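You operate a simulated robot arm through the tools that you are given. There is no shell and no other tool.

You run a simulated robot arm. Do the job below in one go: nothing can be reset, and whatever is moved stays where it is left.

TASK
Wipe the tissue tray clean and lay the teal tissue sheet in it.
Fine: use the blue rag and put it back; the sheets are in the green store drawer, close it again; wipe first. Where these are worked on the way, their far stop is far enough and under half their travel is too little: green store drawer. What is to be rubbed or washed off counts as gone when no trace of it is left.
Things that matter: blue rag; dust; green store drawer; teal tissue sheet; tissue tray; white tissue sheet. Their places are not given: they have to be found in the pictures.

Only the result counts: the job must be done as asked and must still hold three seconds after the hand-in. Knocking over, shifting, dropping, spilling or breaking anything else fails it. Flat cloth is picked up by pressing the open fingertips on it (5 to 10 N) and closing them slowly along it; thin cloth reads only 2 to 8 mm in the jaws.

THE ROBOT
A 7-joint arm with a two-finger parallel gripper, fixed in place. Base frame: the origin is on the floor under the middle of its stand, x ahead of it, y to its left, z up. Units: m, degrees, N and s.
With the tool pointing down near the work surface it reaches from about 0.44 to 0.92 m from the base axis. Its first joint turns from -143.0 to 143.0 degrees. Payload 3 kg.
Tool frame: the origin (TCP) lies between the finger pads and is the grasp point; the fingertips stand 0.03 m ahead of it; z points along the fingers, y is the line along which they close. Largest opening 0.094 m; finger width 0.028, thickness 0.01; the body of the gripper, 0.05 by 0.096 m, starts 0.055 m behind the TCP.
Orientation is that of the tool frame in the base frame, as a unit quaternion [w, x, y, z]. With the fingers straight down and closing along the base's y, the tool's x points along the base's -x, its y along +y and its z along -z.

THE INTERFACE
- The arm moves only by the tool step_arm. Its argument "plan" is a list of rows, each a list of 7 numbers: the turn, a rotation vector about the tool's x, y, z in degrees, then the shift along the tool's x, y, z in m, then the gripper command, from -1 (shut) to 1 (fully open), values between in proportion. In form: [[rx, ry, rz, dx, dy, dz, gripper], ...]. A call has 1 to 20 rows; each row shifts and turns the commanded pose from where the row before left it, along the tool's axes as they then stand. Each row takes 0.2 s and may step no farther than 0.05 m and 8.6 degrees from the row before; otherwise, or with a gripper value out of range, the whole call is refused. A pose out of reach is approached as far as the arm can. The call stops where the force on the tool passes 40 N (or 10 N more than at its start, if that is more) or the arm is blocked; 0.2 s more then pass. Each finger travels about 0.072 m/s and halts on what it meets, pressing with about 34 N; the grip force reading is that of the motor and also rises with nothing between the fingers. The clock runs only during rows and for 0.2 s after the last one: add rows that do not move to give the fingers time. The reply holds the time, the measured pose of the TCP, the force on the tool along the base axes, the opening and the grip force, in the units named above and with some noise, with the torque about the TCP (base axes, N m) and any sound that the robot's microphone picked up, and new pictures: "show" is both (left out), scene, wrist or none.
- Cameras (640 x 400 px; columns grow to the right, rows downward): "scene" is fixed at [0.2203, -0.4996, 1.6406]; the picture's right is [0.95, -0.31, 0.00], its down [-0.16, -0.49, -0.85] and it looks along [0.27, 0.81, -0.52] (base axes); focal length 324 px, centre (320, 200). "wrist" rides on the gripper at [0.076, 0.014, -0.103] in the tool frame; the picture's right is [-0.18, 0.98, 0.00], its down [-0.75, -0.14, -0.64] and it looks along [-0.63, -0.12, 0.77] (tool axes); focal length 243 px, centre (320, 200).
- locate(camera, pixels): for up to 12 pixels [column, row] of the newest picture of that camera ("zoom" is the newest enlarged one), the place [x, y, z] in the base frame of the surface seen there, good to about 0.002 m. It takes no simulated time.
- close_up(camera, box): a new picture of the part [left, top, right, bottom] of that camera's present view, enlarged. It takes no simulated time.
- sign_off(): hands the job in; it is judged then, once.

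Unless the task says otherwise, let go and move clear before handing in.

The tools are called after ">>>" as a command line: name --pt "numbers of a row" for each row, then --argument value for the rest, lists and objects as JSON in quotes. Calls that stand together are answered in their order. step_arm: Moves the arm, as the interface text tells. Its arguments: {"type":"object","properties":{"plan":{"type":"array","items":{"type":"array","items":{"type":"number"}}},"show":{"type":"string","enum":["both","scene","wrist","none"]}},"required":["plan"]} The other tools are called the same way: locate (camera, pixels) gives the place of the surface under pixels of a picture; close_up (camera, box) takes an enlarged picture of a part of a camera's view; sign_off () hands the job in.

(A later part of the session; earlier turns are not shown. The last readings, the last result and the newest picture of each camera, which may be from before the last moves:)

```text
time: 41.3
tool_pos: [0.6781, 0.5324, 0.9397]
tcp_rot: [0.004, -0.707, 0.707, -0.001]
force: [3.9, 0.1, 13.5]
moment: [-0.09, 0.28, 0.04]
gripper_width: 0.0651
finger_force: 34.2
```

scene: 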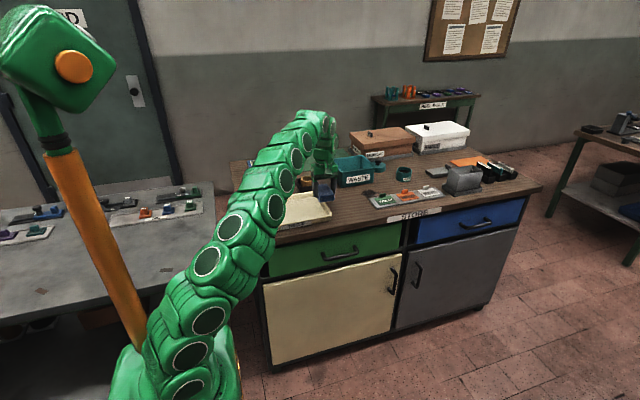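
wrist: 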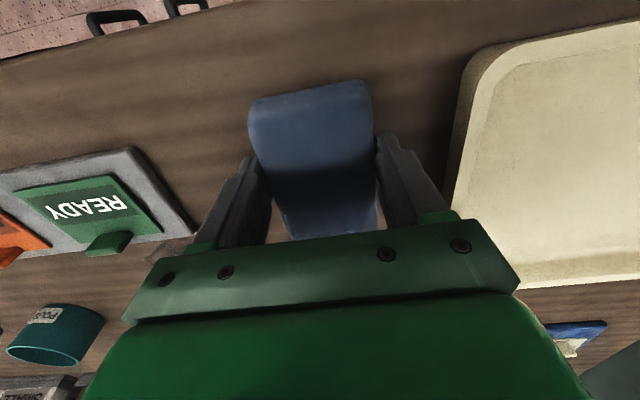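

The rag is on the counter (13.5 N). I'll ease off slightly, open the fingers and rise straight up.

>>> step_arm --pt "0 0 0 0 0 -0.0006 -1" --pt "0 0 0 0 0 0 0.5" --pt "0 0 0 0 0 0 0.8" --pt "0 0 0 0 0 0 0.8" --pt "0 0 0 0 0 -0.01 0.8" --pt "0 0 0 0 0 -0.03 0.8" --pt "0 0 0 0 0 -0.04 0.8" --pt "0 0 0 0 0 -0.02 0.8" --show "both"

```text
time: 43.1
tool_pos: [0.6765, 0.532, 1.0399]
tcp_rot: [0.003, -0.707, 0.708, -0.001]
force: [0.2, -0.1, 0.6]
moment: [0.0, 0.02, 0.03]
gripper_width: 0.0845
finger_force: 0.1
```

scene: 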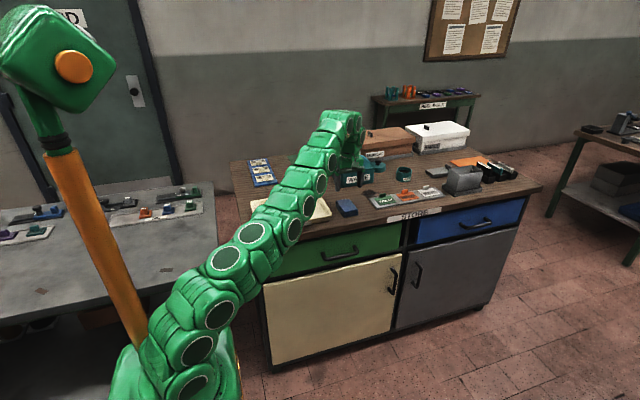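
wrist: 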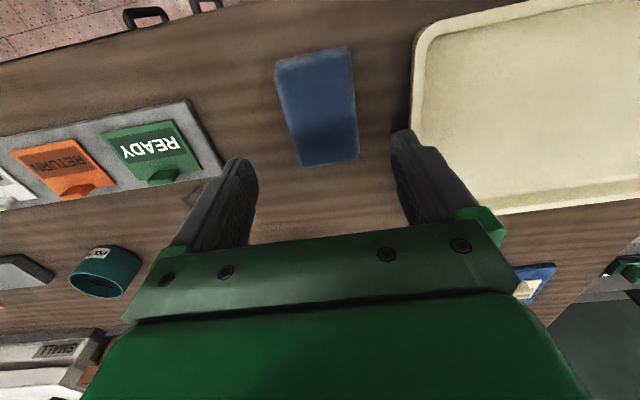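

The rag is back at wrist (275–358, 47–167) and the tray looks clean. Next I'll look closely at the drawer handle and counter edge to plan the pull.

>>> close_up --camera "scene" --box '[300, 225, 400, 288]'

>>> locate --camera "scene" --pixels '[[322, 257], [340, 256], [356, 250], [340, 240], [340, 232], [340, 228], [340, 268], [385, 225], [270, 250], [404, 220]]'

```text
6.35 times, centred on (350, 256) of scene
```

zoom: 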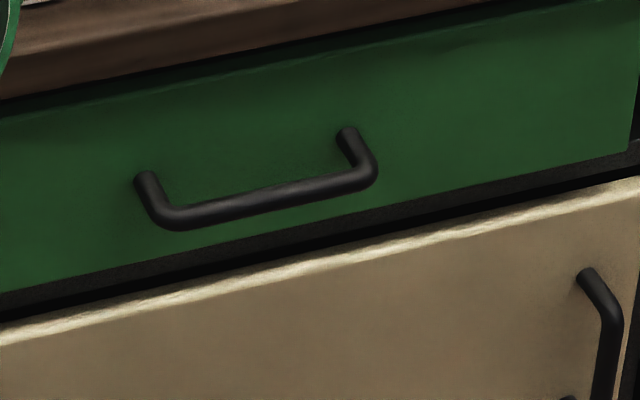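

```text
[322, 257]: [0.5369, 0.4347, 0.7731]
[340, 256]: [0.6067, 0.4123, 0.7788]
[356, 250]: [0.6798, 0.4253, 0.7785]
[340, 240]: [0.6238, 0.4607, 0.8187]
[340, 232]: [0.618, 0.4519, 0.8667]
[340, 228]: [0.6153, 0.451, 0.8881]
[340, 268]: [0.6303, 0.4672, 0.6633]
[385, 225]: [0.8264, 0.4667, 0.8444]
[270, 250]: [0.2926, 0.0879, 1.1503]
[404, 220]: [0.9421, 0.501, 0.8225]
```

>>> locate --camera "zoom" --pixels '[[180, 208], [180, 222], [260, 193], [260, 205], [260, 213], [345, 175], [345, 190], [148, 183], [348, 135], [260, 240], [260, 60], [260, 100]]'

>>> locate --camera "zoom" --pixels '[[300, 255], [300, 240], [300, 225], [300, 90], [300, 70], [300, 60], [300, 45], [300, 30], [480, 30], [480, 18], [630, 150], [620, 10]]'

```text
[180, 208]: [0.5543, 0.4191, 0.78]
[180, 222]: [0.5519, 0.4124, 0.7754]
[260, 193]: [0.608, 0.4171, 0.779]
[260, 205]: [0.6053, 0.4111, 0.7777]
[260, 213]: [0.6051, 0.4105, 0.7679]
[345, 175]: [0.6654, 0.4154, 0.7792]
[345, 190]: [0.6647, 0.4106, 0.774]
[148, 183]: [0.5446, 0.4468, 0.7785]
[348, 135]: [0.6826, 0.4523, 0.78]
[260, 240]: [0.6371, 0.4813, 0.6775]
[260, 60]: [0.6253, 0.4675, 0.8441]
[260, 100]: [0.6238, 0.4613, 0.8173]
```

```text
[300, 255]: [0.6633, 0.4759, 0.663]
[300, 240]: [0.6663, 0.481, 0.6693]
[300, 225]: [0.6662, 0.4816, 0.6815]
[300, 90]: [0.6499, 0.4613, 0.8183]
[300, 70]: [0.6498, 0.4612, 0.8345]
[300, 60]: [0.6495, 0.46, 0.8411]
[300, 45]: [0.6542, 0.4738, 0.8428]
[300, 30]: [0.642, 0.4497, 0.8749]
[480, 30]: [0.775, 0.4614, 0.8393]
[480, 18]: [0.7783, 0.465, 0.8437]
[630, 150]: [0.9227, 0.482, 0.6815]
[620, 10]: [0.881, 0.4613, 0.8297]
```

The handle bar runs along x from 0.545 to 0.685 at about y 0.4165, z 0.7735, with the drawer front at y 0.461 and the counter edge at y 0.450. I'll back off towards -y, turn the tool so it closes across the bar, and then tilt it 40°.

>>> step_arm --pt "0 0 0 0.045 0 0 0.5" --pt "0 0 0 0.045 0 0 0" --pt "0 0 0 0.045 0 0 -0.3" --pt "0 0 0 0.045 0 0 -0.3" --pt "0 0 0 0.045 0 0 -0.3" --pt "0 0 8.1818 0 0 0 -0.3" --pt "0 0 8.1818 0 0 0 -0.3" --pt "0 0 8.1818 0 0 0 -0.3" --pt "0 0 8.1818 0 0 0 -0.3" --pt "0 0 8.1818 0 0 0 -0.3" --pt "0 0 8.1818 0 0 0 -0.3" --pt "0 0 8.1818 0 0 0 -0.3" --pt "0 0 8.1818 0 0 0 -0.3" --pt "0 0 8.1818 0 0 0 -0.3" --pt "0 0 8.1818 0 0 0 -0.3" --pt "0 0 8.1818 0 0 0 -0.3" --show "none"

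>>> step_arm --pt "-8 0 0 0 0 0 -0.3" --pt "-8 0 0 0 0 0 -0.3" --pt "-8 0 0 0 0 0 -0.3" --pt "-8 0 0 0 0 0 -0.3" --pt "-8 0 0 0 0 0 -0.3" --show "both"

```text
time: 46.5
tool_pos: [0.6781, 0.3059, 1.0379]
tcp_rot: [0.002, 0.002, 1.0, 0.002]
force: [-0.1, -0.9, 0.2]
moment: [0.01, 0.01, -0.03]
gripper_width: 0.033
finger_force: 0.1
```

```text
time: 47.7
tool_pos: [0.6779, 0.305, 1.04]
tcp_rot: [0.004, 0.0, 0.938, 0.346]
force: [-0.2, 0.0, 0.4]
moment: [0.0, 0.02, 0.0]
gripper_width: 0.033
finger_force: 0.1
```

scene: 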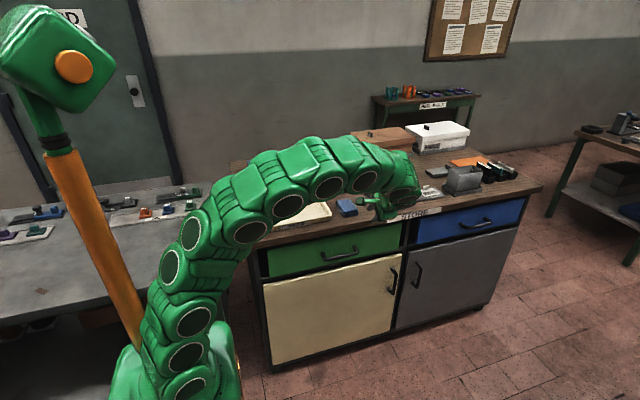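
wrist: 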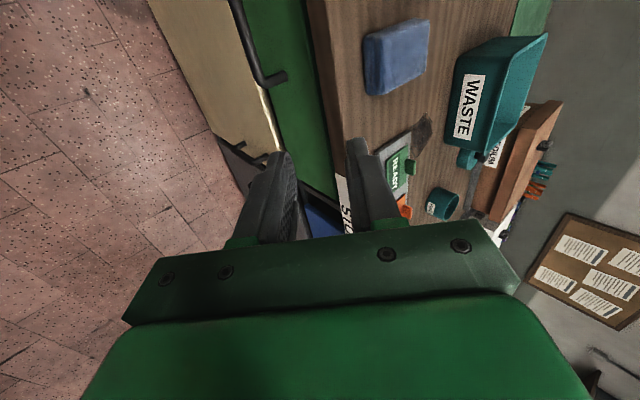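

The tool is tilted 40° as intended, and the handle shows at wrist (265,80). I'll move to a pre-grasp pose 10 cm back from the bar along the tool axis.

>>> step_arm --pt "0 0 0 0.0126 -0.0172 0.0351 -0.3" --pt "0 0 0 0.0126 -0.0172 0.0351 -0.3" --pt "0 0 0 0.0126 -0.0172 0.0351 -0.3" --pt "0 0 0 0.0126 -0.0172 0.0351 -0.3" --pt "0 0 0 0.0126 -0.0172 0.0351 -0.3" --pt "0 0 0 0 0 0 -0.3" --show "both"

```text
time: 49.1
tool_pos: [0.619, 0.3536, 0.8466]
tcp_rot: [0.001, -0.001, 0.939, 0.344]
force: [-0.4, 0.7, 0.5]
moment: [0.0, 0.0, -0.01]
gripper_width: 0.0325
finger_force: 0.1
```

scene: 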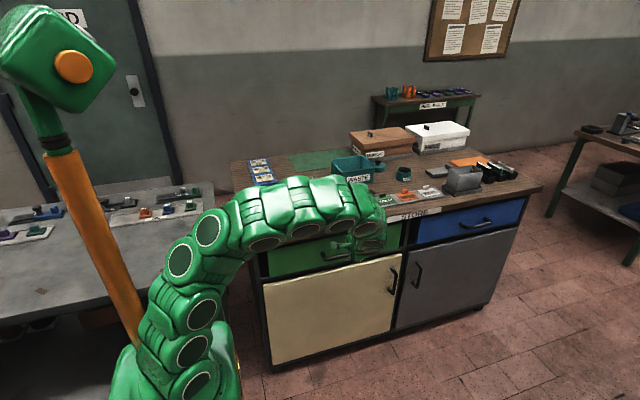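
wrist: 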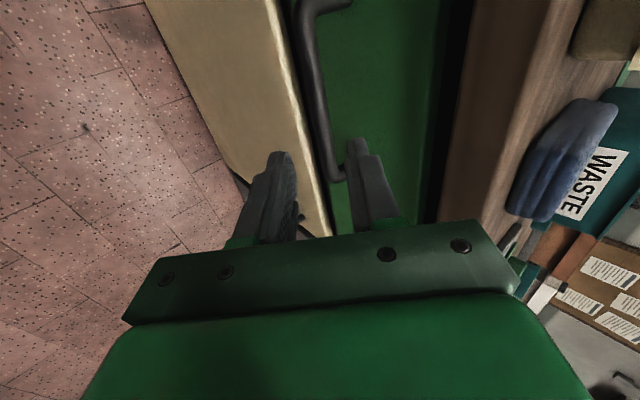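

The bar passes between the fingertips at wrist (320,130–180). I'll advance 6 cm along the tool axis and check.

>>> step_arm --pt "0 0 0 0.002 0 0.03 -0.3" --pt "0 0 0 0.002 0 0.03 -0.3" --pt "0 0 0 0 0 0 -0.3" --show "wrist"

```text
time: 49.9
tool_pos: [0.6131, 0.3956, 0.8044]
tcp_rot: [0.002, 0.0, 0.939, 0.345]
force: [0.4, -0.2, 0.5]
moment: [0.02, -0.02, 0.02]
gripper_width: 0.0329
finger_force: 0.1
```

wrist: 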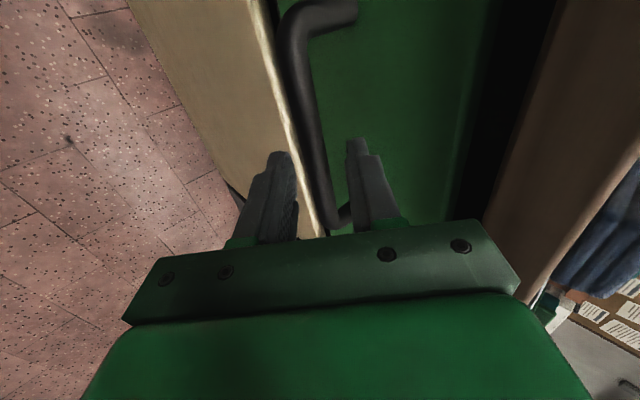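

I'll check the bar's place with the wrist camera before closing in.

>>> locate --camera "wrist" --pixels '[[305, 100], [312, 130], [320, 170], [326, 200], [300, 60], [335, 218], [420, 150], [350, 145], [283, 160]]'

>>> close_up --camera "wrist" --box '[220, 80, 440, 240]'

```text
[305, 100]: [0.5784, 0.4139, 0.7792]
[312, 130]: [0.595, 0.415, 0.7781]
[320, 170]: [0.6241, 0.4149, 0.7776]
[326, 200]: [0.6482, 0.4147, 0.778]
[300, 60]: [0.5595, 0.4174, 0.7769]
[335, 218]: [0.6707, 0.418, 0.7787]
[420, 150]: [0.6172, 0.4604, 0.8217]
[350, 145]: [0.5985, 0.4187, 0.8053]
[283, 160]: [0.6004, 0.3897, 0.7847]
```

```text
2.50 times, centred on (330, 160) of wrist
```

zoom: 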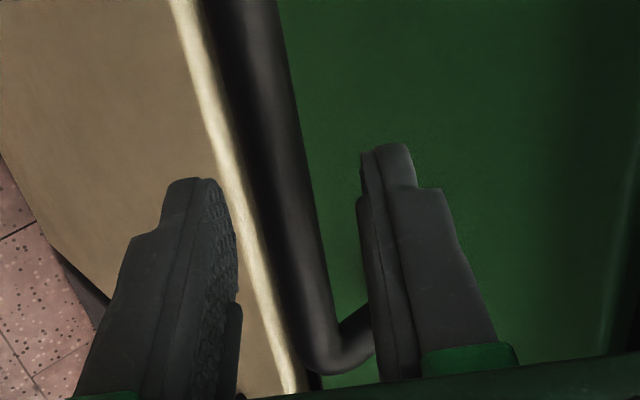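

The bar centre is about 38 mm ahead and 4 mm to the lower-finger side. I'll shift 3 mm, advance 28 mm, and close on it.

>>> step_arm --pt "0 0 0 0 -0.003 0.01 -0.3" --pt "0 0 0 0 0 0.01 -0.3" --pt "0 0 0 0 0 0.008 -0.3" --pt "0 0 0 0 0 0 -0.3" --pt "0 0 0 0 0 0 -0.6" --pt "0 0 0 0 0 0 -1" --pt "0 0 0 0 0 0 -1" --show "both"

```text
time: 51.5
tool_pos: [0.6116, 0.4095, 0.781]
tcp_rot: [0.002, 0.0, 0.939, 0.343]
force: [-1.8, 1.7, 17.7]
moment: [0.2, 0.88, -0.84]
gripper_width: 0.0157
finger_force: 45.3
```

scene: 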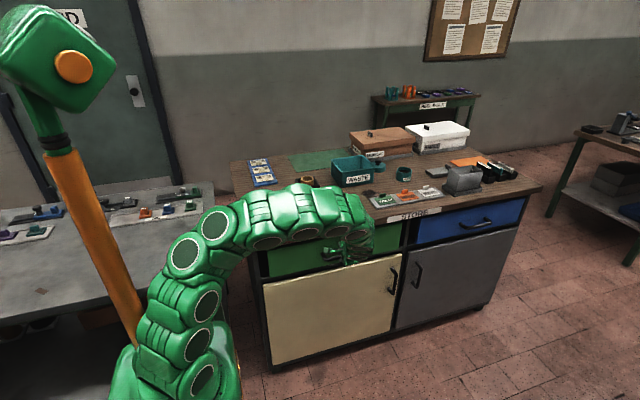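
wrist: 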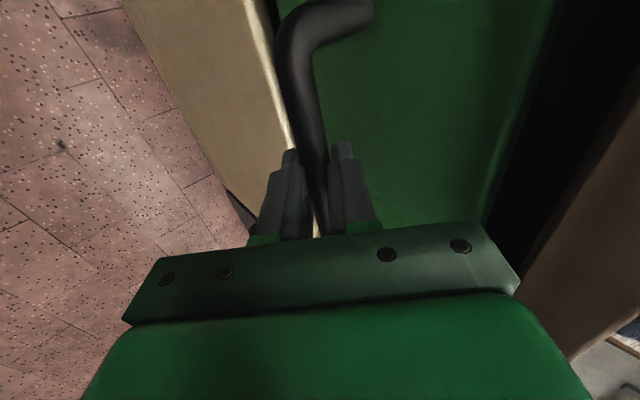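

The bar is gripped (opening 0.0157). There's an 18 N upward load on the tool, so I'll ease up 1 mm and begin pulling straight along -y.

>>> step_arm --pt "0 0 0 0 0.0006 -0.0008 -1" --pt "0 0 0 0 -0.00766 -0.00643 -1" --pt "0 0 0 0 -0.01149 -0.00964 -1" --pt "0 0 0 0 -0.01532 -0.01286 -1" --pt "0 0 0 0 -0.01532 -0.01286 -1" --show "both"

```text
time: 52.9
tool_pos: [0.6119, 0.3429, 0.7815]
tcp_rot: [0.003, 0.001, 0.939, 0.344]
force: [-0.9, -0.4, 7.8]
moment: [0.08, 1.01, -0.3]
gripper_width: 0.0157
finger_force: 45.2
stopped in row 5: the force on the tool passed its limit at 41 N (the readings are from after the stop); the commanded pose is now the measured one
```

scene: 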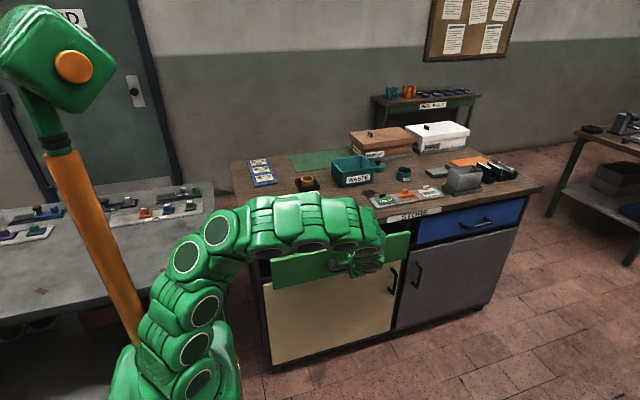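
wrist: 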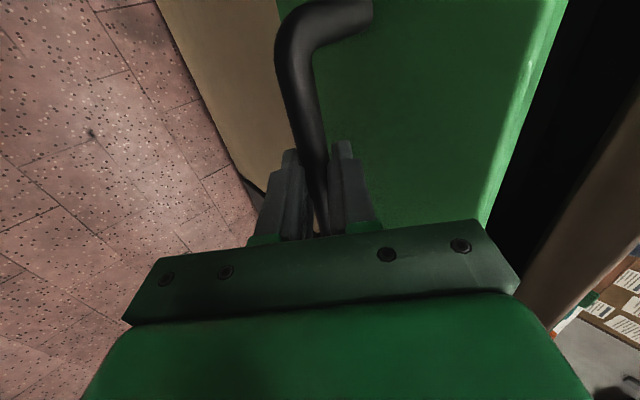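

The drawer came out about 6.5 cm before the force peaked. I'll keep pulling in smaller steps.

>>> step_arm --pt "0 0 0 0 -0.0038 -0.0032 -1" --pt "0 0 0 0 -0.0077 -0.0064 -1" --pt "0 0 0 0 -0.0077 -0.0064 -1" --pt "0 0 0 0 -0.0077 -0.0064 -1" --pt "0 0 0 0 -0.0077 -0.0064 -1" --pt "0 0 0 0 -0.0077 -0.0064 -1" --pt "0 0 0 0 -0.0077 -0.0064 -1" --pt "0 0 0 0 -0.0077 -0.0064 -1" --show "none"

```text
time: 54.7
tool_pos: [0.6124, 0.2661, 0.7796]
tcp_rot: [0.004, 0.001, 0.938, 0.345]
force: [-3.5, 1.0, 18.4]
moment: [0.25, 1.46, -0.16]
gripper_width: 0.0156
finger_force: 45.0
```

The drawer is now about 14.5 cm out. I'll ease up slightly and keep pulling towards its stop.

>>> step_arm --pt "0 0 0 0 -0.003 -0.004 -1" --pt "0 0 0 0 -0.0076 -0.0065 -1" --pt "0 0 0 0 -0.0076 -0.0065 -1" --pt "0 0 0 0 -0.0076 -0.0065 -1" --pt "0 0 0 0 -0.0076 -0.0065 -1" --pt "0 0 0 0 -0.0076 -0.0065 -1" --pt "0 0 0 0 -0.0076 -0.0065 -1" --pt "0 0 0 0 -0.0076 -0.0065 -1" --show "both"

```text
time: 55.8
tool_pos: [0.6123, 0.2277, 0.7802]
tcp_rot: [0.004, 0.002, 0.939, 0.343]
force: [-2.1, 0.8, -15.2]
moment: [-0.09, 0.51, -0.9]
gripper_width: 0.0155
finger_force: 44.6
stopped in row 5: the force on the tool passed its limit at 43 N (the readings are from after the stop); the commanded pose is now the measured one
```

scene: 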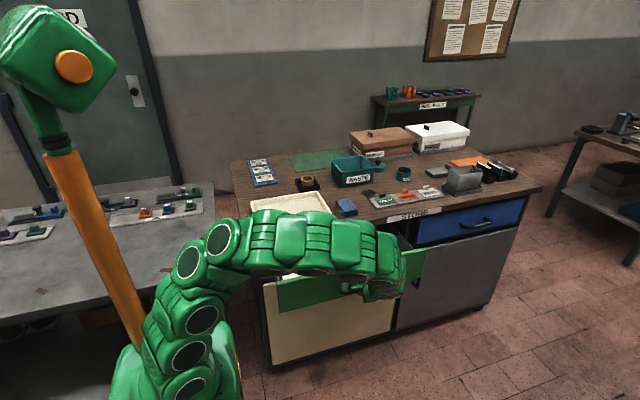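
wrist: 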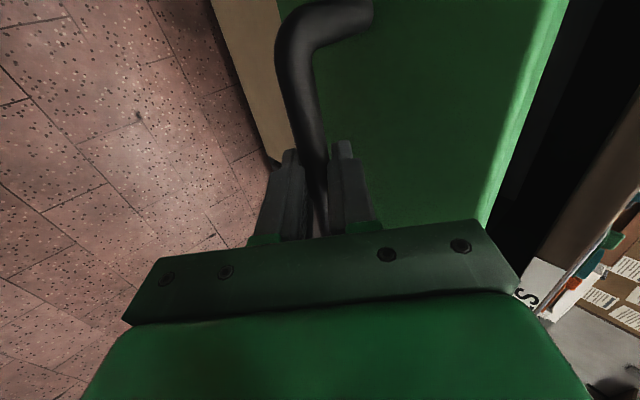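

The drawer is about 18 cm out and the pull peaked at 43 N, which may be the stop. I'll try a slow pull further to tell.

>>> step_arm --pt "0 0 0 0 -0.0006 0.0007 -1" --pt "0 0 0 0 -0.0023 -0.0019 -1" --pt "0 0 0 0 -0.0038 -0.0032 -1" --pt "0 0 0 0 -0.0038 -0.0032 -1" --pt "0 0 0 0 -0.0038 -0.0032 -1" --show "none"

```text
time: 57.0
tool_pos: [0.6123, 0.2106, 0.7815]
tcp_rot: [0.006, 0.0, 0.939, 0.343]
force: [9.8, 0.6, 17.7]
moment: [0.23, 1.16, -0.34]
gripper_width: 0.0156
finger_force: 45.4
```

It still moves (y 0.2106), so that was not the stop. I'll continue slowly.

>>> step_arm --pt "0 0 0 0 -0.0038 -0.0032 -1" --pt "0 0 0 0 -0.0054 -0.0045 -1" --pt "0 0 0 0 -0.0054 -0.0045 -1" --pt "0 0 0 0 -0.0054 -0.0045 -1" --pt "0 0 0 0 -0.0054 -0.0045 -1" --pt "0 0 0 0 -0.0054 -0.0045 -1" --pt "0 0 0 0 -0.0054 -0.0045 -1" --show "both"

```text
time: 58.5
tool_pos: [0.6111, 0.1658, 0.7808]
tcp_rot: [0.005, 0.002, 0.939, 0.344]
force: [-2.2, -1.4, -4.0]
moment: [-0.09, 0.92, -0.49]
gripper_width: 0.0159
finger_force: 45.2
stopped in row 7: the force on the tool passed its limit at 41 N (the readings are from after the stop); the commanded pose is now the measured one
```

scene: 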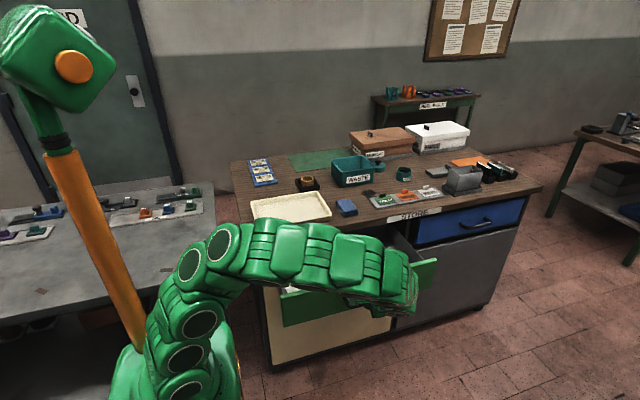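
wrist: 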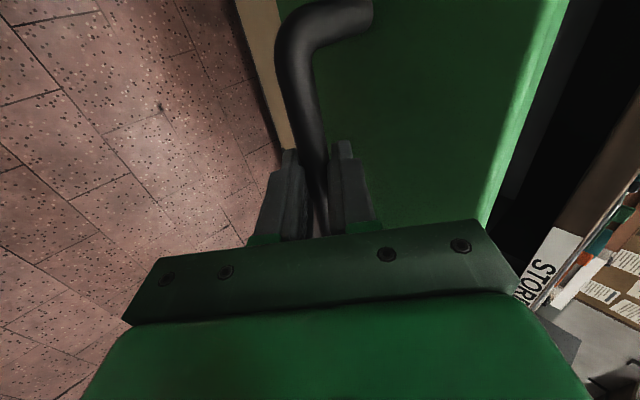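

The drawer is now about 24.4 cm out with another 41 N peak. I'll test once more with a slow pull.

>>> step_arm --pt "0 0 0 0 -0.0015 -0.0013 -1" --pt "0 0 0 0 -0.0023 -0.0019 -1" --pt "0 0 0 0 -0.0038 -0.0032 -1" --pt "0 0 0 0 -0.0038 -0.0032 -1" --pt "0 0 0 0 -0.0038 -0.0032 -1" --pt "0 0 0 0 -0.0038 -0.0032 -1" --show "none"

```text
time: 59.9
tool_pos: [0.6119, 0.1409, 0.7804]
tcp_rot: [0.005, 0.002, 0.939, 0.344]
force: [-20.4, 1.1, -18.2]
moment: [-0.13, 0.44, -0.97]
gripper_width: 0.0154
finger_force: 44.7
```

It's still moving (y 0.141), with side loads of -20 N in x and -18 N in z. I'll relieve those and continue pulling gently.

>>> step_arm --pt "0 0 0 0.001 -0.0006 0.0007 -1" --pt "0 0 0 0 -0.0023 -0.0019 -1" --pt "0 0 0 0 -0.0038 -0.0032 -1" --pt "0 0 0 0 -0.0038 -0.0032 -1" --pt "0 0 0 0 -0.0038 -0.0032 -1" --pt "0 0 0 0 -0.0038 -0.0032 -1" --show "both"

```text
time: 61.3
tool_pos: [0.613, 0.1182, 0.7814]
tcp_rot: [0.007, 0.003, 0.939, 0.344]
force: [16.9, 2.0, 26.9]
moment: [0.25, 0.36, -0.87]
gripper_width: 0.0157
finger_force: 45.6
```

scene: 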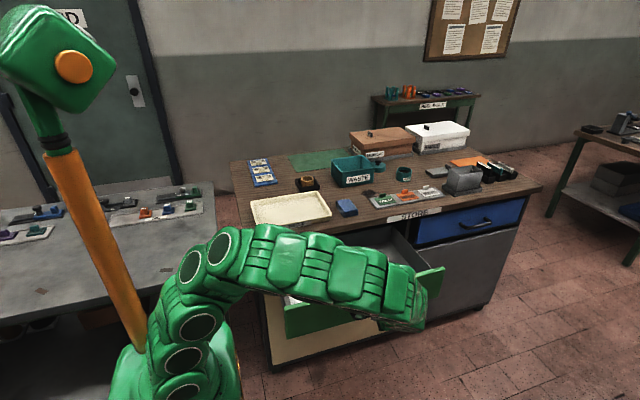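
wrist: 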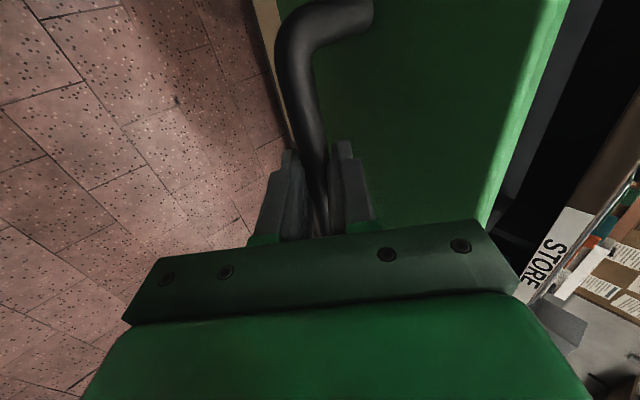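

The drawer is about 29 cm out, which is ample. I'll relieve the load, open the fingers, and back away to look inside.

>>> step_arm --pt "0 0 0 -0.0008 0.0006 -0.0008 -1" --pt "0 0 0 0 0 0 -0.6" --pt "0 0 0 0 0 0 -0.4" --pt "0 0 0 0 0 0 -0.4" --pt "0 0 0 0 0 -0.02 -0.4" --pt "0 0 0 0 0 -0.03 -0.4" --pt "0 0 0 0 0 -0.04 -0.4" --pt "0 0 0 0 0.03 -0.03 -0.4" --pt "0 0 0 0 0.03 -0.035 -0.4" --pt "0 0 0 0 0.03 -0.035 -0.4" --show "both"

```text
time: 63.5
tool_pos: [0.607, 0.0637, 0.9849]
tcp_rot: [0.005, 0.001, 0.939, 0.343]
force: [-0.8, -0.7, 0.0]
moment: [0.0, 0.0, 0.01]
gripper_width: 0.0281
finger_force: 0.0
```

scene: 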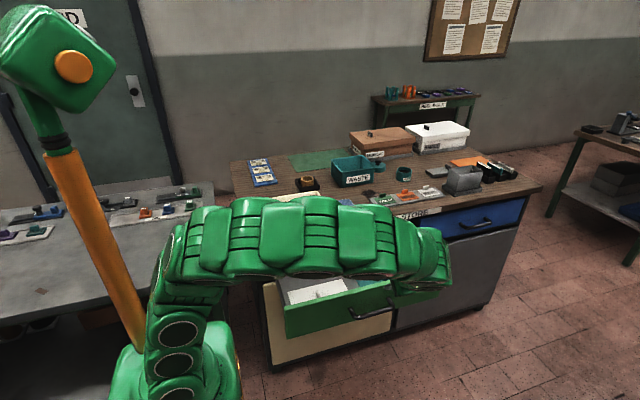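
wrist: 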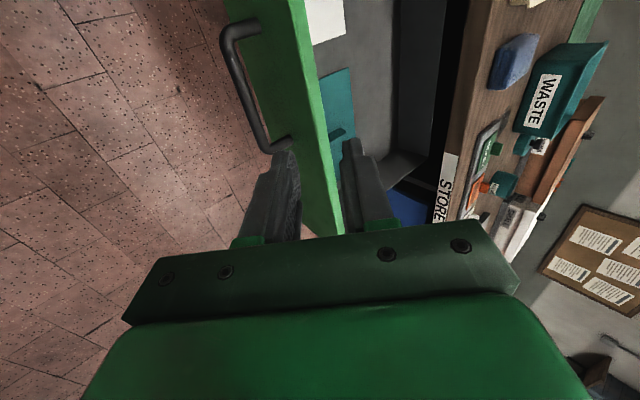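

Inside the drawer I can see a teal sheet at wrist (338,120) and a white one at (325,20). I'll set the tool vertical again and move above the drawer for a clear look.

>>> step_arm --pt "8 0 0 0 0 0 0.5" --pt "8 0 0 0 0 0 1" --pt "8 0 0 0 0 0 1" --pt "8 0 0 0 0 0 1" --pt "8 0 0 0 0 0 1" --pt "0 0 0 0.015 0.035 -0.013 1" --pt "0 0 0 0.015 0.035 -0.013 1" --pt "0 0 0 0.015 0.035 -0.013 1" --pt "0 0 0 0.015 0.035 -0.013 1" --pt "0 0 0 0.015 0.035 -0.013 1" --pt "0 0 0 0 0 0 1" --show "both"

```text
time: 65.9
tool_pos: [0.5359, 0.2393, 1.0467]
tcp_rot: [0.005, 0.005, 1.0, 0.002]
force: [-0.5, -0.8, -0.6]
moment: [0.05, 0.01, 0.01]
gripper_width: 0.094
finger_force: 0.1
```

scene: 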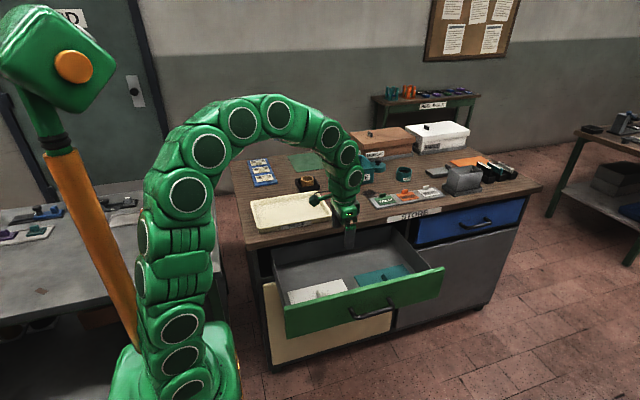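
wrist: 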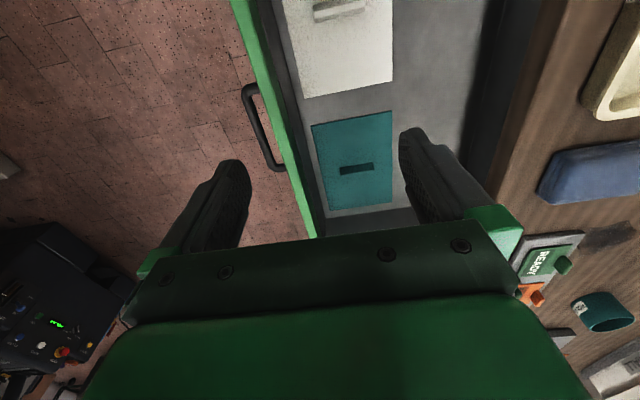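

Both sheets lie flat in the drawer, teal at wrist (313–392, 112–210) with a small darker bar at (356,168), and white at (300–393, 0–98). I'll look closely and measure them.

>>> close_up --camera "scene" --box '[265, 235, 450, 345]'

>>> locate --camera "wrist" --pixels '[[314, 126], [390, 113], [330, 208], [391, 201], [342, 170], [370, 166], [356, 163], [356, 180], [300, 96], [392, 82], [355, 100], [420, 100]]'

>>> close_up --camera "wrist" --box '[260, 60, 460, 235]'

```text
3.46 times, centred on (358, 290) of scene
```

zoom: 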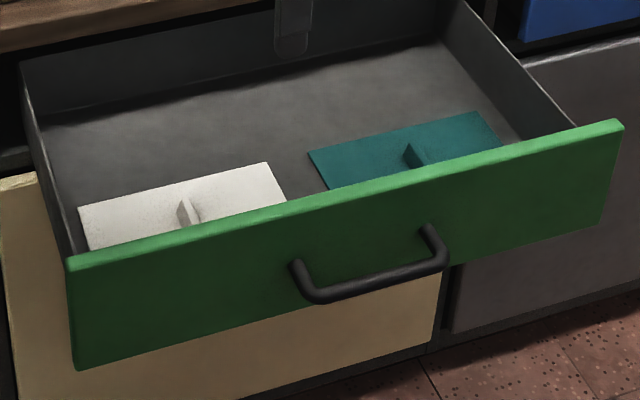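

```text
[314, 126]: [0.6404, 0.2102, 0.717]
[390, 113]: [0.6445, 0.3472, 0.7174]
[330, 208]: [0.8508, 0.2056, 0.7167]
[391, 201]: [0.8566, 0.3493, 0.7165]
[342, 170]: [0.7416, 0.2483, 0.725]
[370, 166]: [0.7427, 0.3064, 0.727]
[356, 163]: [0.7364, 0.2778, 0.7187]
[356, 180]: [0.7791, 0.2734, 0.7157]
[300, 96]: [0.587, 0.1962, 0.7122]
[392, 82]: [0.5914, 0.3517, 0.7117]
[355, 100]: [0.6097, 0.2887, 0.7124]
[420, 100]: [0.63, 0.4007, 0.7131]
```

```text
2.29 times, centred on (360, 148) of wrist
```

zoom: 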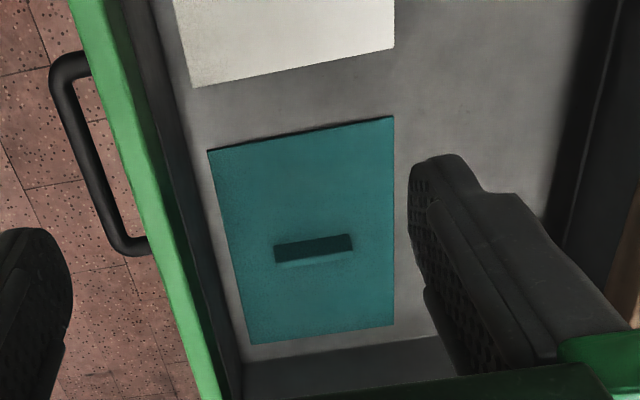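

The sheet is about 0.215 x 0.143 m at z 0.717, with an upright thin tab at its middle near (0.742, 0.248–0.306). I'll measure the tab's height and the drawer front's inner edge in an enlarged scene view.

>>> close_up --camera "scene" --box '[345, 255, 425, 305]'

>>> locate --camera "zoom" --pixels '[[320, 200], [315, 175], [320, 190], [335, 200], [345, 210], [310, 215], [360, 220], [300, 190], [380, 235], [420, 240], [250, 170], [460, 140]]'

```text
8.00 times, centred on (385, 280) of scene
```

zoom: 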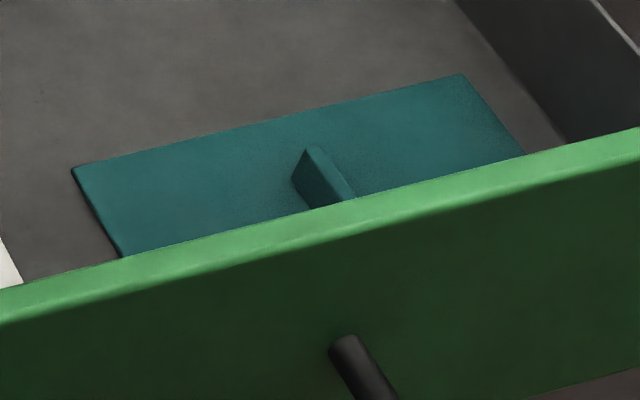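

```text
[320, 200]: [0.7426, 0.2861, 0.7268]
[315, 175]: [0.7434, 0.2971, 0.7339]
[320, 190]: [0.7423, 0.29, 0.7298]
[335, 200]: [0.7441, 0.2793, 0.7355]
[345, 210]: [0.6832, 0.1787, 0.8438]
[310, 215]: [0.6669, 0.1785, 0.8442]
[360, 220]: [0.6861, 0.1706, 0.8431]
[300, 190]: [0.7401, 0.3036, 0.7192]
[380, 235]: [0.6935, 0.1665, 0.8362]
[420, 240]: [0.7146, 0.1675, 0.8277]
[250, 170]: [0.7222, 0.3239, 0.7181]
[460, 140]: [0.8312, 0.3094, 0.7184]
```

>>> locate --camera "zoom" --pixels '[[309, 153], [315, 150], [318, 155], [325, 165], [335, 180], [345, 192], [305, 160], [296, 178], [330, 170], [338, 190], [350, 195], [322, 155]]'

>>> locate --camera "wrist" --pixels '[[343, 165], [343, 174], [370, 162], [372, 170], [356, 165], [356, 172], [290, 150], [300, 180], [280, 90], [272, 60]]'

```text
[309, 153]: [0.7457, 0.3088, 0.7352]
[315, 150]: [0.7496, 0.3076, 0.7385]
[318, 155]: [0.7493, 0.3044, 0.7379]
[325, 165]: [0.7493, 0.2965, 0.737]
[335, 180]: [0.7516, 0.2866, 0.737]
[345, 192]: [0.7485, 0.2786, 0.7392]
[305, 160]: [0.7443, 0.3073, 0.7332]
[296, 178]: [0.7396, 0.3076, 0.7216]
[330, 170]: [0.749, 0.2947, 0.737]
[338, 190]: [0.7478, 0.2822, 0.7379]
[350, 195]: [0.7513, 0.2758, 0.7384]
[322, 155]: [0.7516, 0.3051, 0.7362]
```

```text
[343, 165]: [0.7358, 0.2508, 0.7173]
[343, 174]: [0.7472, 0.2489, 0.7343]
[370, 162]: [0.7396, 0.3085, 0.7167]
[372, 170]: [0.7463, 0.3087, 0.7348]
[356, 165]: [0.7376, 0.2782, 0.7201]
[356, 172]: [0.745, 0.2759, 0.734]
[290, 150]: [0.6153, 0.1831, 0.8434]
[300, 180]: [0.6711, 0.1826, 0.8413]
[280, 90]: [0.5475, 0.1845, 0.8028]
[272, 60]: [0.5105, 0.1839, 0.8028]
```

The tab is a ridge centred near x 0.7485, y 0.278, reaching from z 0.717 to 0.738. The drawer front's inner edge is at y 0.183, z 0.844. To keep the wrist camera clear of that edge, I'll turn the tool to close along x, hover over the tab, and lean the gripper 10° away.

>>> step_arm --pt "0 0 -8.1818 0 0 0 0.3" --pt "0 0 -8.1818 0 0 0 0.3" --pt "0 0 -8.1818 0 0 0 0.3" --pt "0 0 -8.1818 0 0 0 0.3" --pt "0 0 -8.1818 0 0 0 0.3" --pt "0 0 -8.1818 0 0 0 0.3" --pt "0 0 -8.1818 0 0 0 0.3" --pt "0 0 -8.1818 0 0 0 0.3" --pt "0 0 -8.1818 0 0 0 0.3" --pt "0 0 -8.1818 0 0 0 0.3" --pt "0 0 -8.1818 0 0 0 0.3" --pt "0 0 0 -0.0073 -0.0354 0.0295 0.3" --pt "0 0 0 -0.0073 -0.0354 0.0295 0.3" --pt "0 0 0 -0.0073 -0.0354 0.0295 0.3" --pt "0 0 0 -0.0073 -0.0354 0.0295 0.3" --pt "0 0 0 -0.0073 -0.0354 0.0295 0.3" --pt "0 0 0 -0.0073 -0.0354 0.0295 0.3" --pt "0 5 0 0 0 0 0.3" --pt "0 5 0 0 0 0 0.3" --show "both"

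```text
time: 69.9
tool_pos: [0.7499, 0.2842, 0.8722]
tcp_rot: [-0.059, -0.702, 0.707, -0.064]
force: [0.5, 0.6, -0.5]
moment: [-0.01, 0.02, 0.02]
gripper_width: 0.0613
finger_force: 0.0
```

scene: 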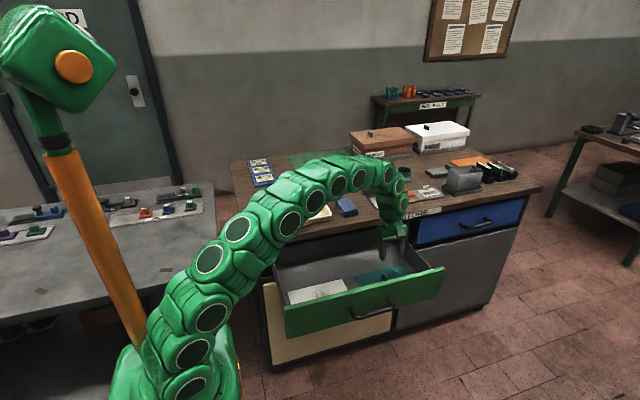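
wrist: 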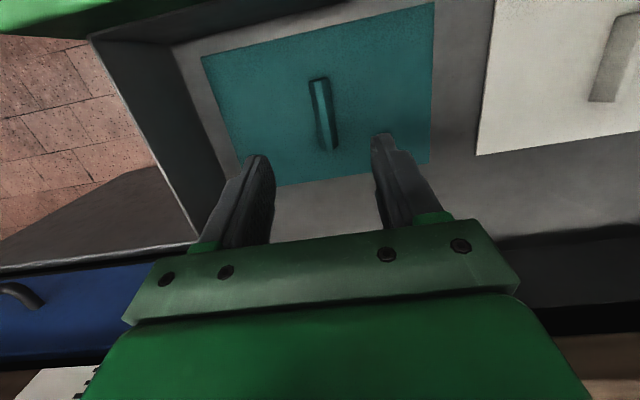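

The ridge shows at wrist (322,115) between the fingers, and the tilt reads 10° as planned. I'll measure the ridge again from here.

>>> close_up --camera "wrist" --box '[200, 0, 440, 190]'

>>> locate --camera "wrist" --pixels '[[317, 80], [326, 110], [333, 147], [321, 110], [313, 80], [330, 130], [310, 105], [345, 120], [205, 60], [432, 5], [428, 160], [250, 150]]'

```text
2.11 times, centred on (320, 95) of wrist
```

zoom: 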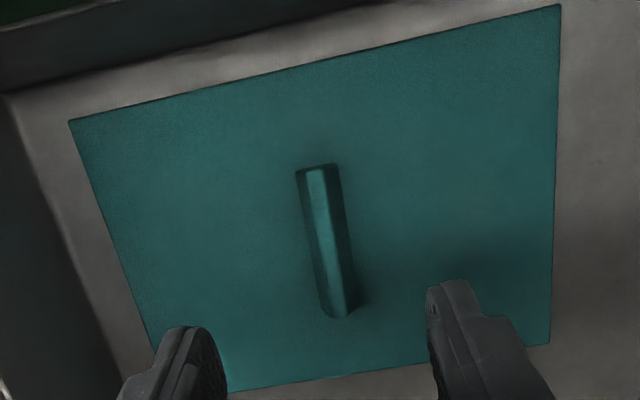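

```text
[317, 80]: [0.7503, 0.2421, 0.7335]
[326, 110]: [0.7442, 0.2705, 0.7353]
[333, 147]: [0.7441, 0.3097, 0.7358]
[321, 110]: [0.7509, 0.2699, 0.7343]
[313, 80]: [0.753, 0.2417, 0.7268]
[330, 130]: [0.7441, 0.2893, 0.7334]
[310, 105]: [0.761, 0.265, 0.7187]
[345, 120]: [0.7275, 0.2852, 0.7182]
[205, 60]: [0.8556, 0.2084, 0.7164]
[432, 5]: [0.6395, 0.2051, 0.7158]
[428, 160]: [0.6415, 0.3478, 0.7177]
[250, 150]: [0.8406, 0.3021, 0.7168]
```

The ridge's centre is (0.748, 0.276) and it's about 13 mm wide at its base. I'll go straight down 10 cm with small corrections, then check.

>>> step_arm --pt "0 0 0 -0.0035 0.0005 0.0248 0.3" --pt "0 0 0 -0.0035 0.0005 0.0248 0.3" --pt "0 0 0 -0.0035 0.0005 0.0248 0.3" --pt "0 0 0 -0.0035 0.0005 0.0248 0.3" --pt "0 0 0 0 0 0 0.3" --show "both"

```text
time: 71.1
tool_pos: [0.7484, 0.2829, 0.7759]
tcp_rot: [-0.057, -0.702, 0.707, -0.064]
force: [0.4, -0.5, 0.0]
moment: [0.0, 0.02, 0.0]
gripper_width: 0.0609
finger_force: 0.1
```

scene: 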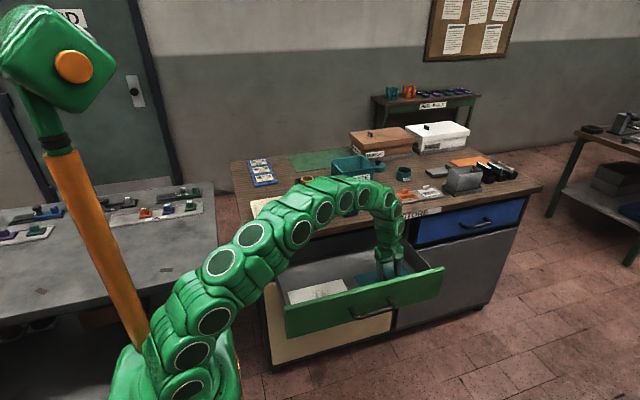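
wrist: 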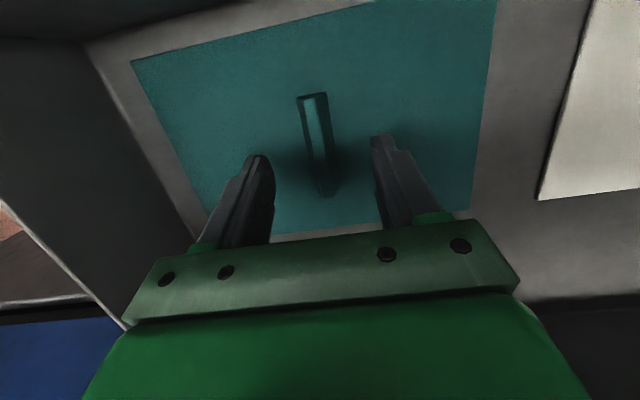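

I'm at z 0.776 with the ridge between the fingertips. I'll go down the last 23 mm and close gently on it.

>>> step_arm --pt "0 0 0 -0.0011 0 0.011 0.3" --pt "0 0 0 -0.0011 0 0.008 0.3" --pt "0 0 0 -0.0006 0 0.004 0.3" --pt "0 0 0 0 0 0 0.3" --show "wrist"

```text
time: 72.1
tool_pos: [0.7481, 0.2784, 0.7514]
tcp_rot: [-0.057, -0.702, 0.707, -0.063]
force: [-0.3, -0.4, 0.5]
moment: [0.0, 0.02, -0.04]
gripper_width: 0.061
finger_force: 0.0
```

wrist: 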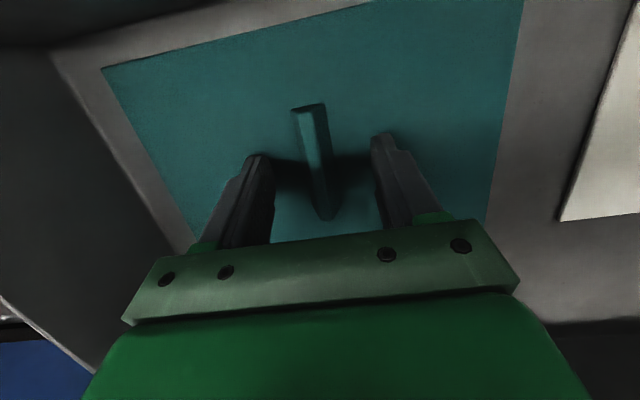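

The tips are just above the sheet without contact, and the ridge stands between them at wrist (315,160). I'll close slowly on it.

>>> step_arm --pt "0 0 0 0 0 0 0" --pt "0 0 0 0 0 0 -0.3" --pt "0 0 0 0 0 0 -0.6" --pt "0 0 0 0 0 0 -0.8" --pt "0 0 0 0 0 0 -1" --pt "0 0 0 0 0 0 -1" --show "wrist"

```text
time: 73.5
tool_pos: [0.748, 0.2802, 0.7519]
tcp_rot: [-0.058, -0.702, 0.707, -0.063]
force: [0.2, 0.2, 0.7]
moment: [0.01, 0.02, 0.04]
gripper_width: 0.0152
finger_force: 33.8
```

wrist: 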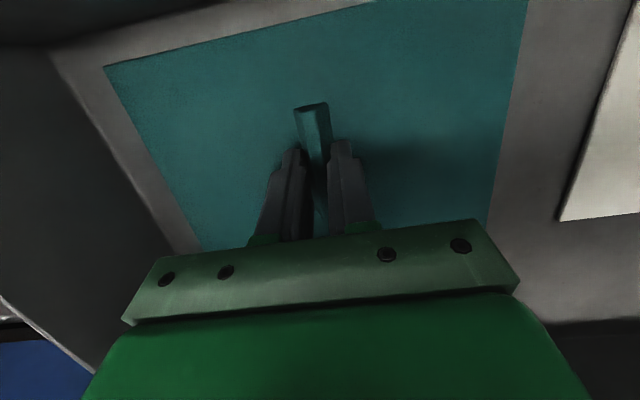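

The ridge is held (opening 0.0152, 34 N). I'll lift straight up 6 cm and check that the sheet comes along.

>>> step_arm --pt "0 0 0 0.0017 0 -0.0099 -1" --pt "0 0 0 0.0035 0 -0.0197 -1" --pt "0 0 0 0.0052 0 -0.0296 -1" --pt "0 0 0 0 0 0 -1" --show "both"

```text
time: 74.5
tool_pos: [0.7475, 0.2781, 0.8103]
tcp_rot: [-0.057, -0.702, 0.707, -0.063]
force: [-0.6, -0.7, 0.3]
moment: [0.05, 0.01, -0.01]
gripper_width: 0.0148
finger_force: 34.3
```

scene: 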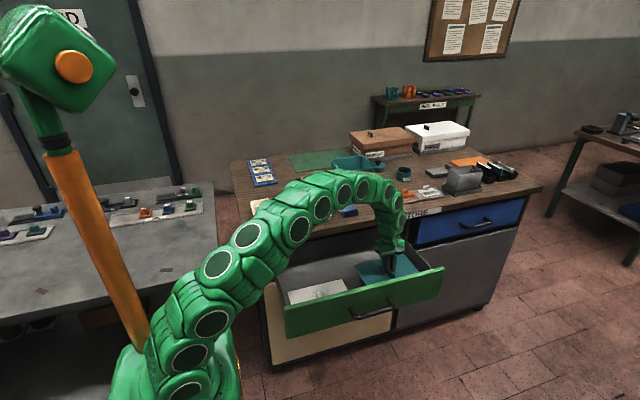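
wrist: 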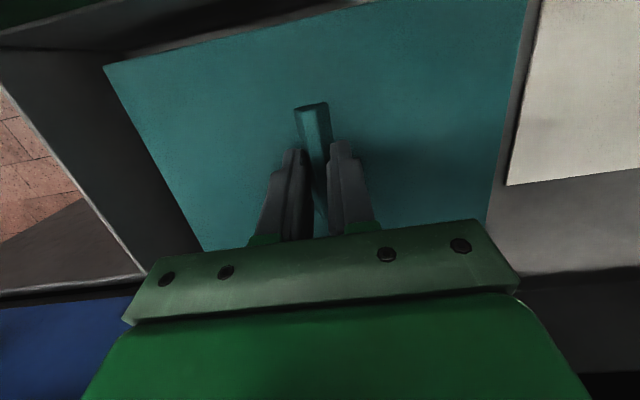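

The teal sheet hangs flat from the fingers and the white one stays in the drawer. I'll raise it well above the counter and check for clearance.

>>> step_arm --pt "0 0 0 0.0052 0 -0.0295 -1" --pt "0 0 0 0.0066 0 -0.0374 -1" --pt "0 0 0 0.0066 0 -0.0374 -1" --pt "0 0 0 0.0066 0 -0.0374 -1" --pt "0 0 0 0.0066 0 -0.0374 -1" --pt "0 0 0 0.0066 0 -0.0374 -1" --pt "0 0 0 0 0 0 -1" --show "both"

```text
time: 76.1
tool_pos: [0.7471, 0.2798, 1.0294]
tcp_rot: [-0.057, -0.702, 0.707, -0.062]
force: [-1.1, 0.3, 0.1]
moment: [0.01, 0.02, -0.05]
gripper_width: 0.0146
finger_force: 33.8
```

scene: 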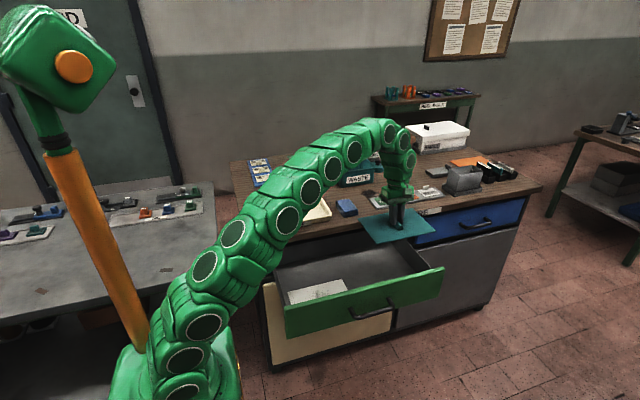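
wrist: 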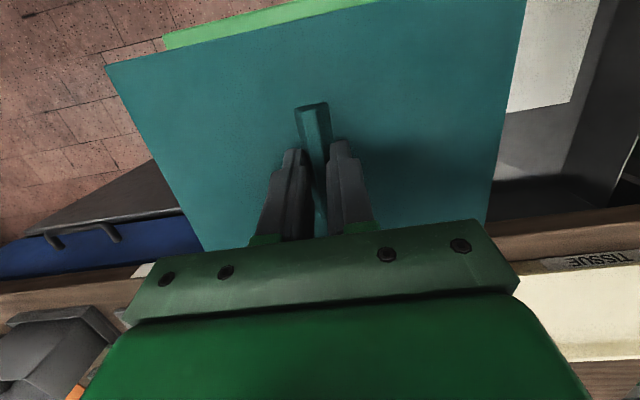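

The sheet is clear at z≈0.99 and stays level. I'll carry it across to above the tray's centre (0.4515, 0.5935).

>>> step_arm --pt "0 0 0 -0.013 0.0125 -0.0023 -1" --pt "0 0 0 -0.02577 0.02471 -0.00454 -1" --pt "0 0 0 -0.02577 0.02471 -0.00454 -1" --pt "0 0 0 -0.02577 0.02471 -0.00454 -1" --pt "0 0 0 -0.02577 0.02471 -0.00454 -1" --pt "0 0 0 -0.02577 0.02471 -0.00454 -1" --pt "0 0 0 -0.02577 0.02471 -0.00454 -1" --pt "0 0 0 -0.02577 0.02471 -0.00454 -1" --pt "0 0 0 -0.02577 0.02471 -0.00454 -1" --pt "0 0 0 -0.02577 0.02471 -0.00454 -1" --pt "0 0 0 -0.02577 0.02471 -0.00454 -1" --pt "0 0 0 -0.02577 0.02471 -0.00454 -1" --pt "0 0 0 -0.0127 0.0122 -0.0022 -1" --pt "0 0 0 0 0 0 -1" --show "both"

```text
time: 79.1
tool_pos: [0.4516, 0.5915, 1.0297]
tcp_rot: [-0.058, -0.702, 0.707, -0.064]
force: [-0.3, 0.2, 0.4]
moment: [-0.05, 0.01, 0.02]
gripper_width: 0.0135
finger_force: 34.0
```

scene: 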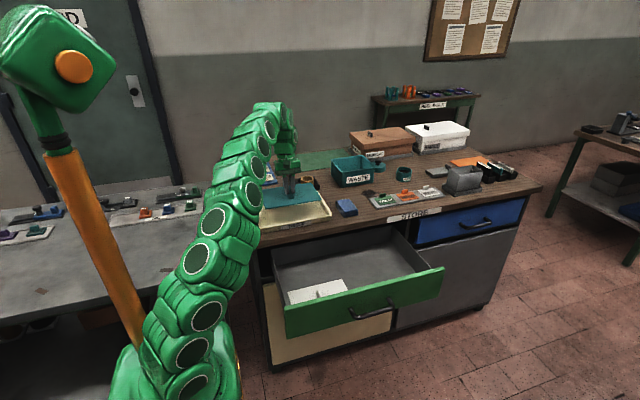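
wrist: 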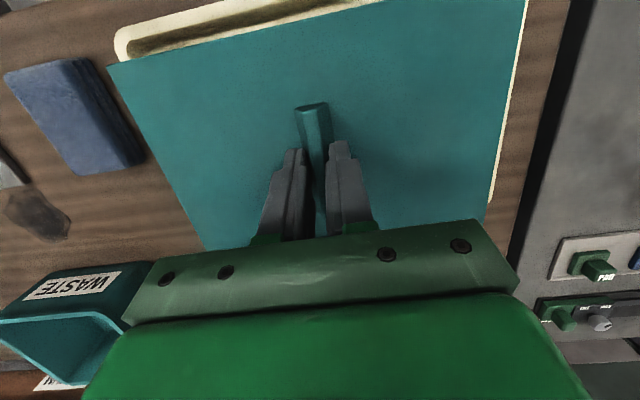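

The sheet is above the tray. I'll check the sheet's corners against the tray's edges before lowering.

>>> locate --camera "wrist" --pixels '[[112, 66], [523, 5], [487, 215], [205, 243], [320, 80], [130, 35], [500, 175], [120, 50], [530, 10]]'

>>> close_up --camera "scene" --box '[235, 165, 345, 234]'

```text
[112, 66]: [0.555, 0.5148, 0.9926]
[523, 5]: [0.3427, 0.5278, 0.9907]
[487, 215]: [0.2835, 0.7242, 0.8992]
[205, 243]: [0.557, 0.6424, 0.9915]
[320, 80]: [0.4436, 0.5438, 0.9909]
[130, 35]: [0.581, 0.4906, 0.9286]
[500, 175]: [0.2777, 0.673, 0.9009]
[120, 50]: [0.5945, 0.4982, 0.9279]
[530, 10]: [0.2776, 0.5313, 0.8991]
```

```text
5.80 times, centred on (290, 200) of scene
```

zoom: 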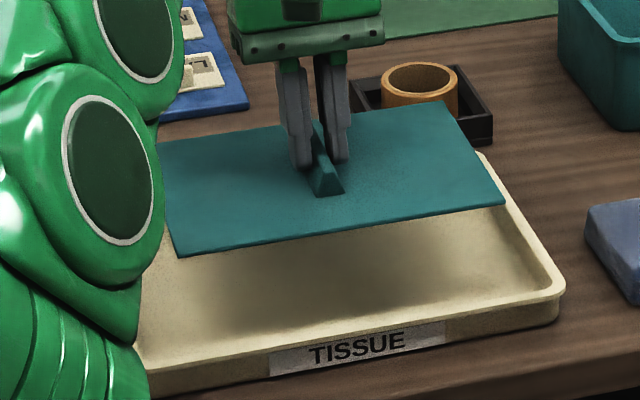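

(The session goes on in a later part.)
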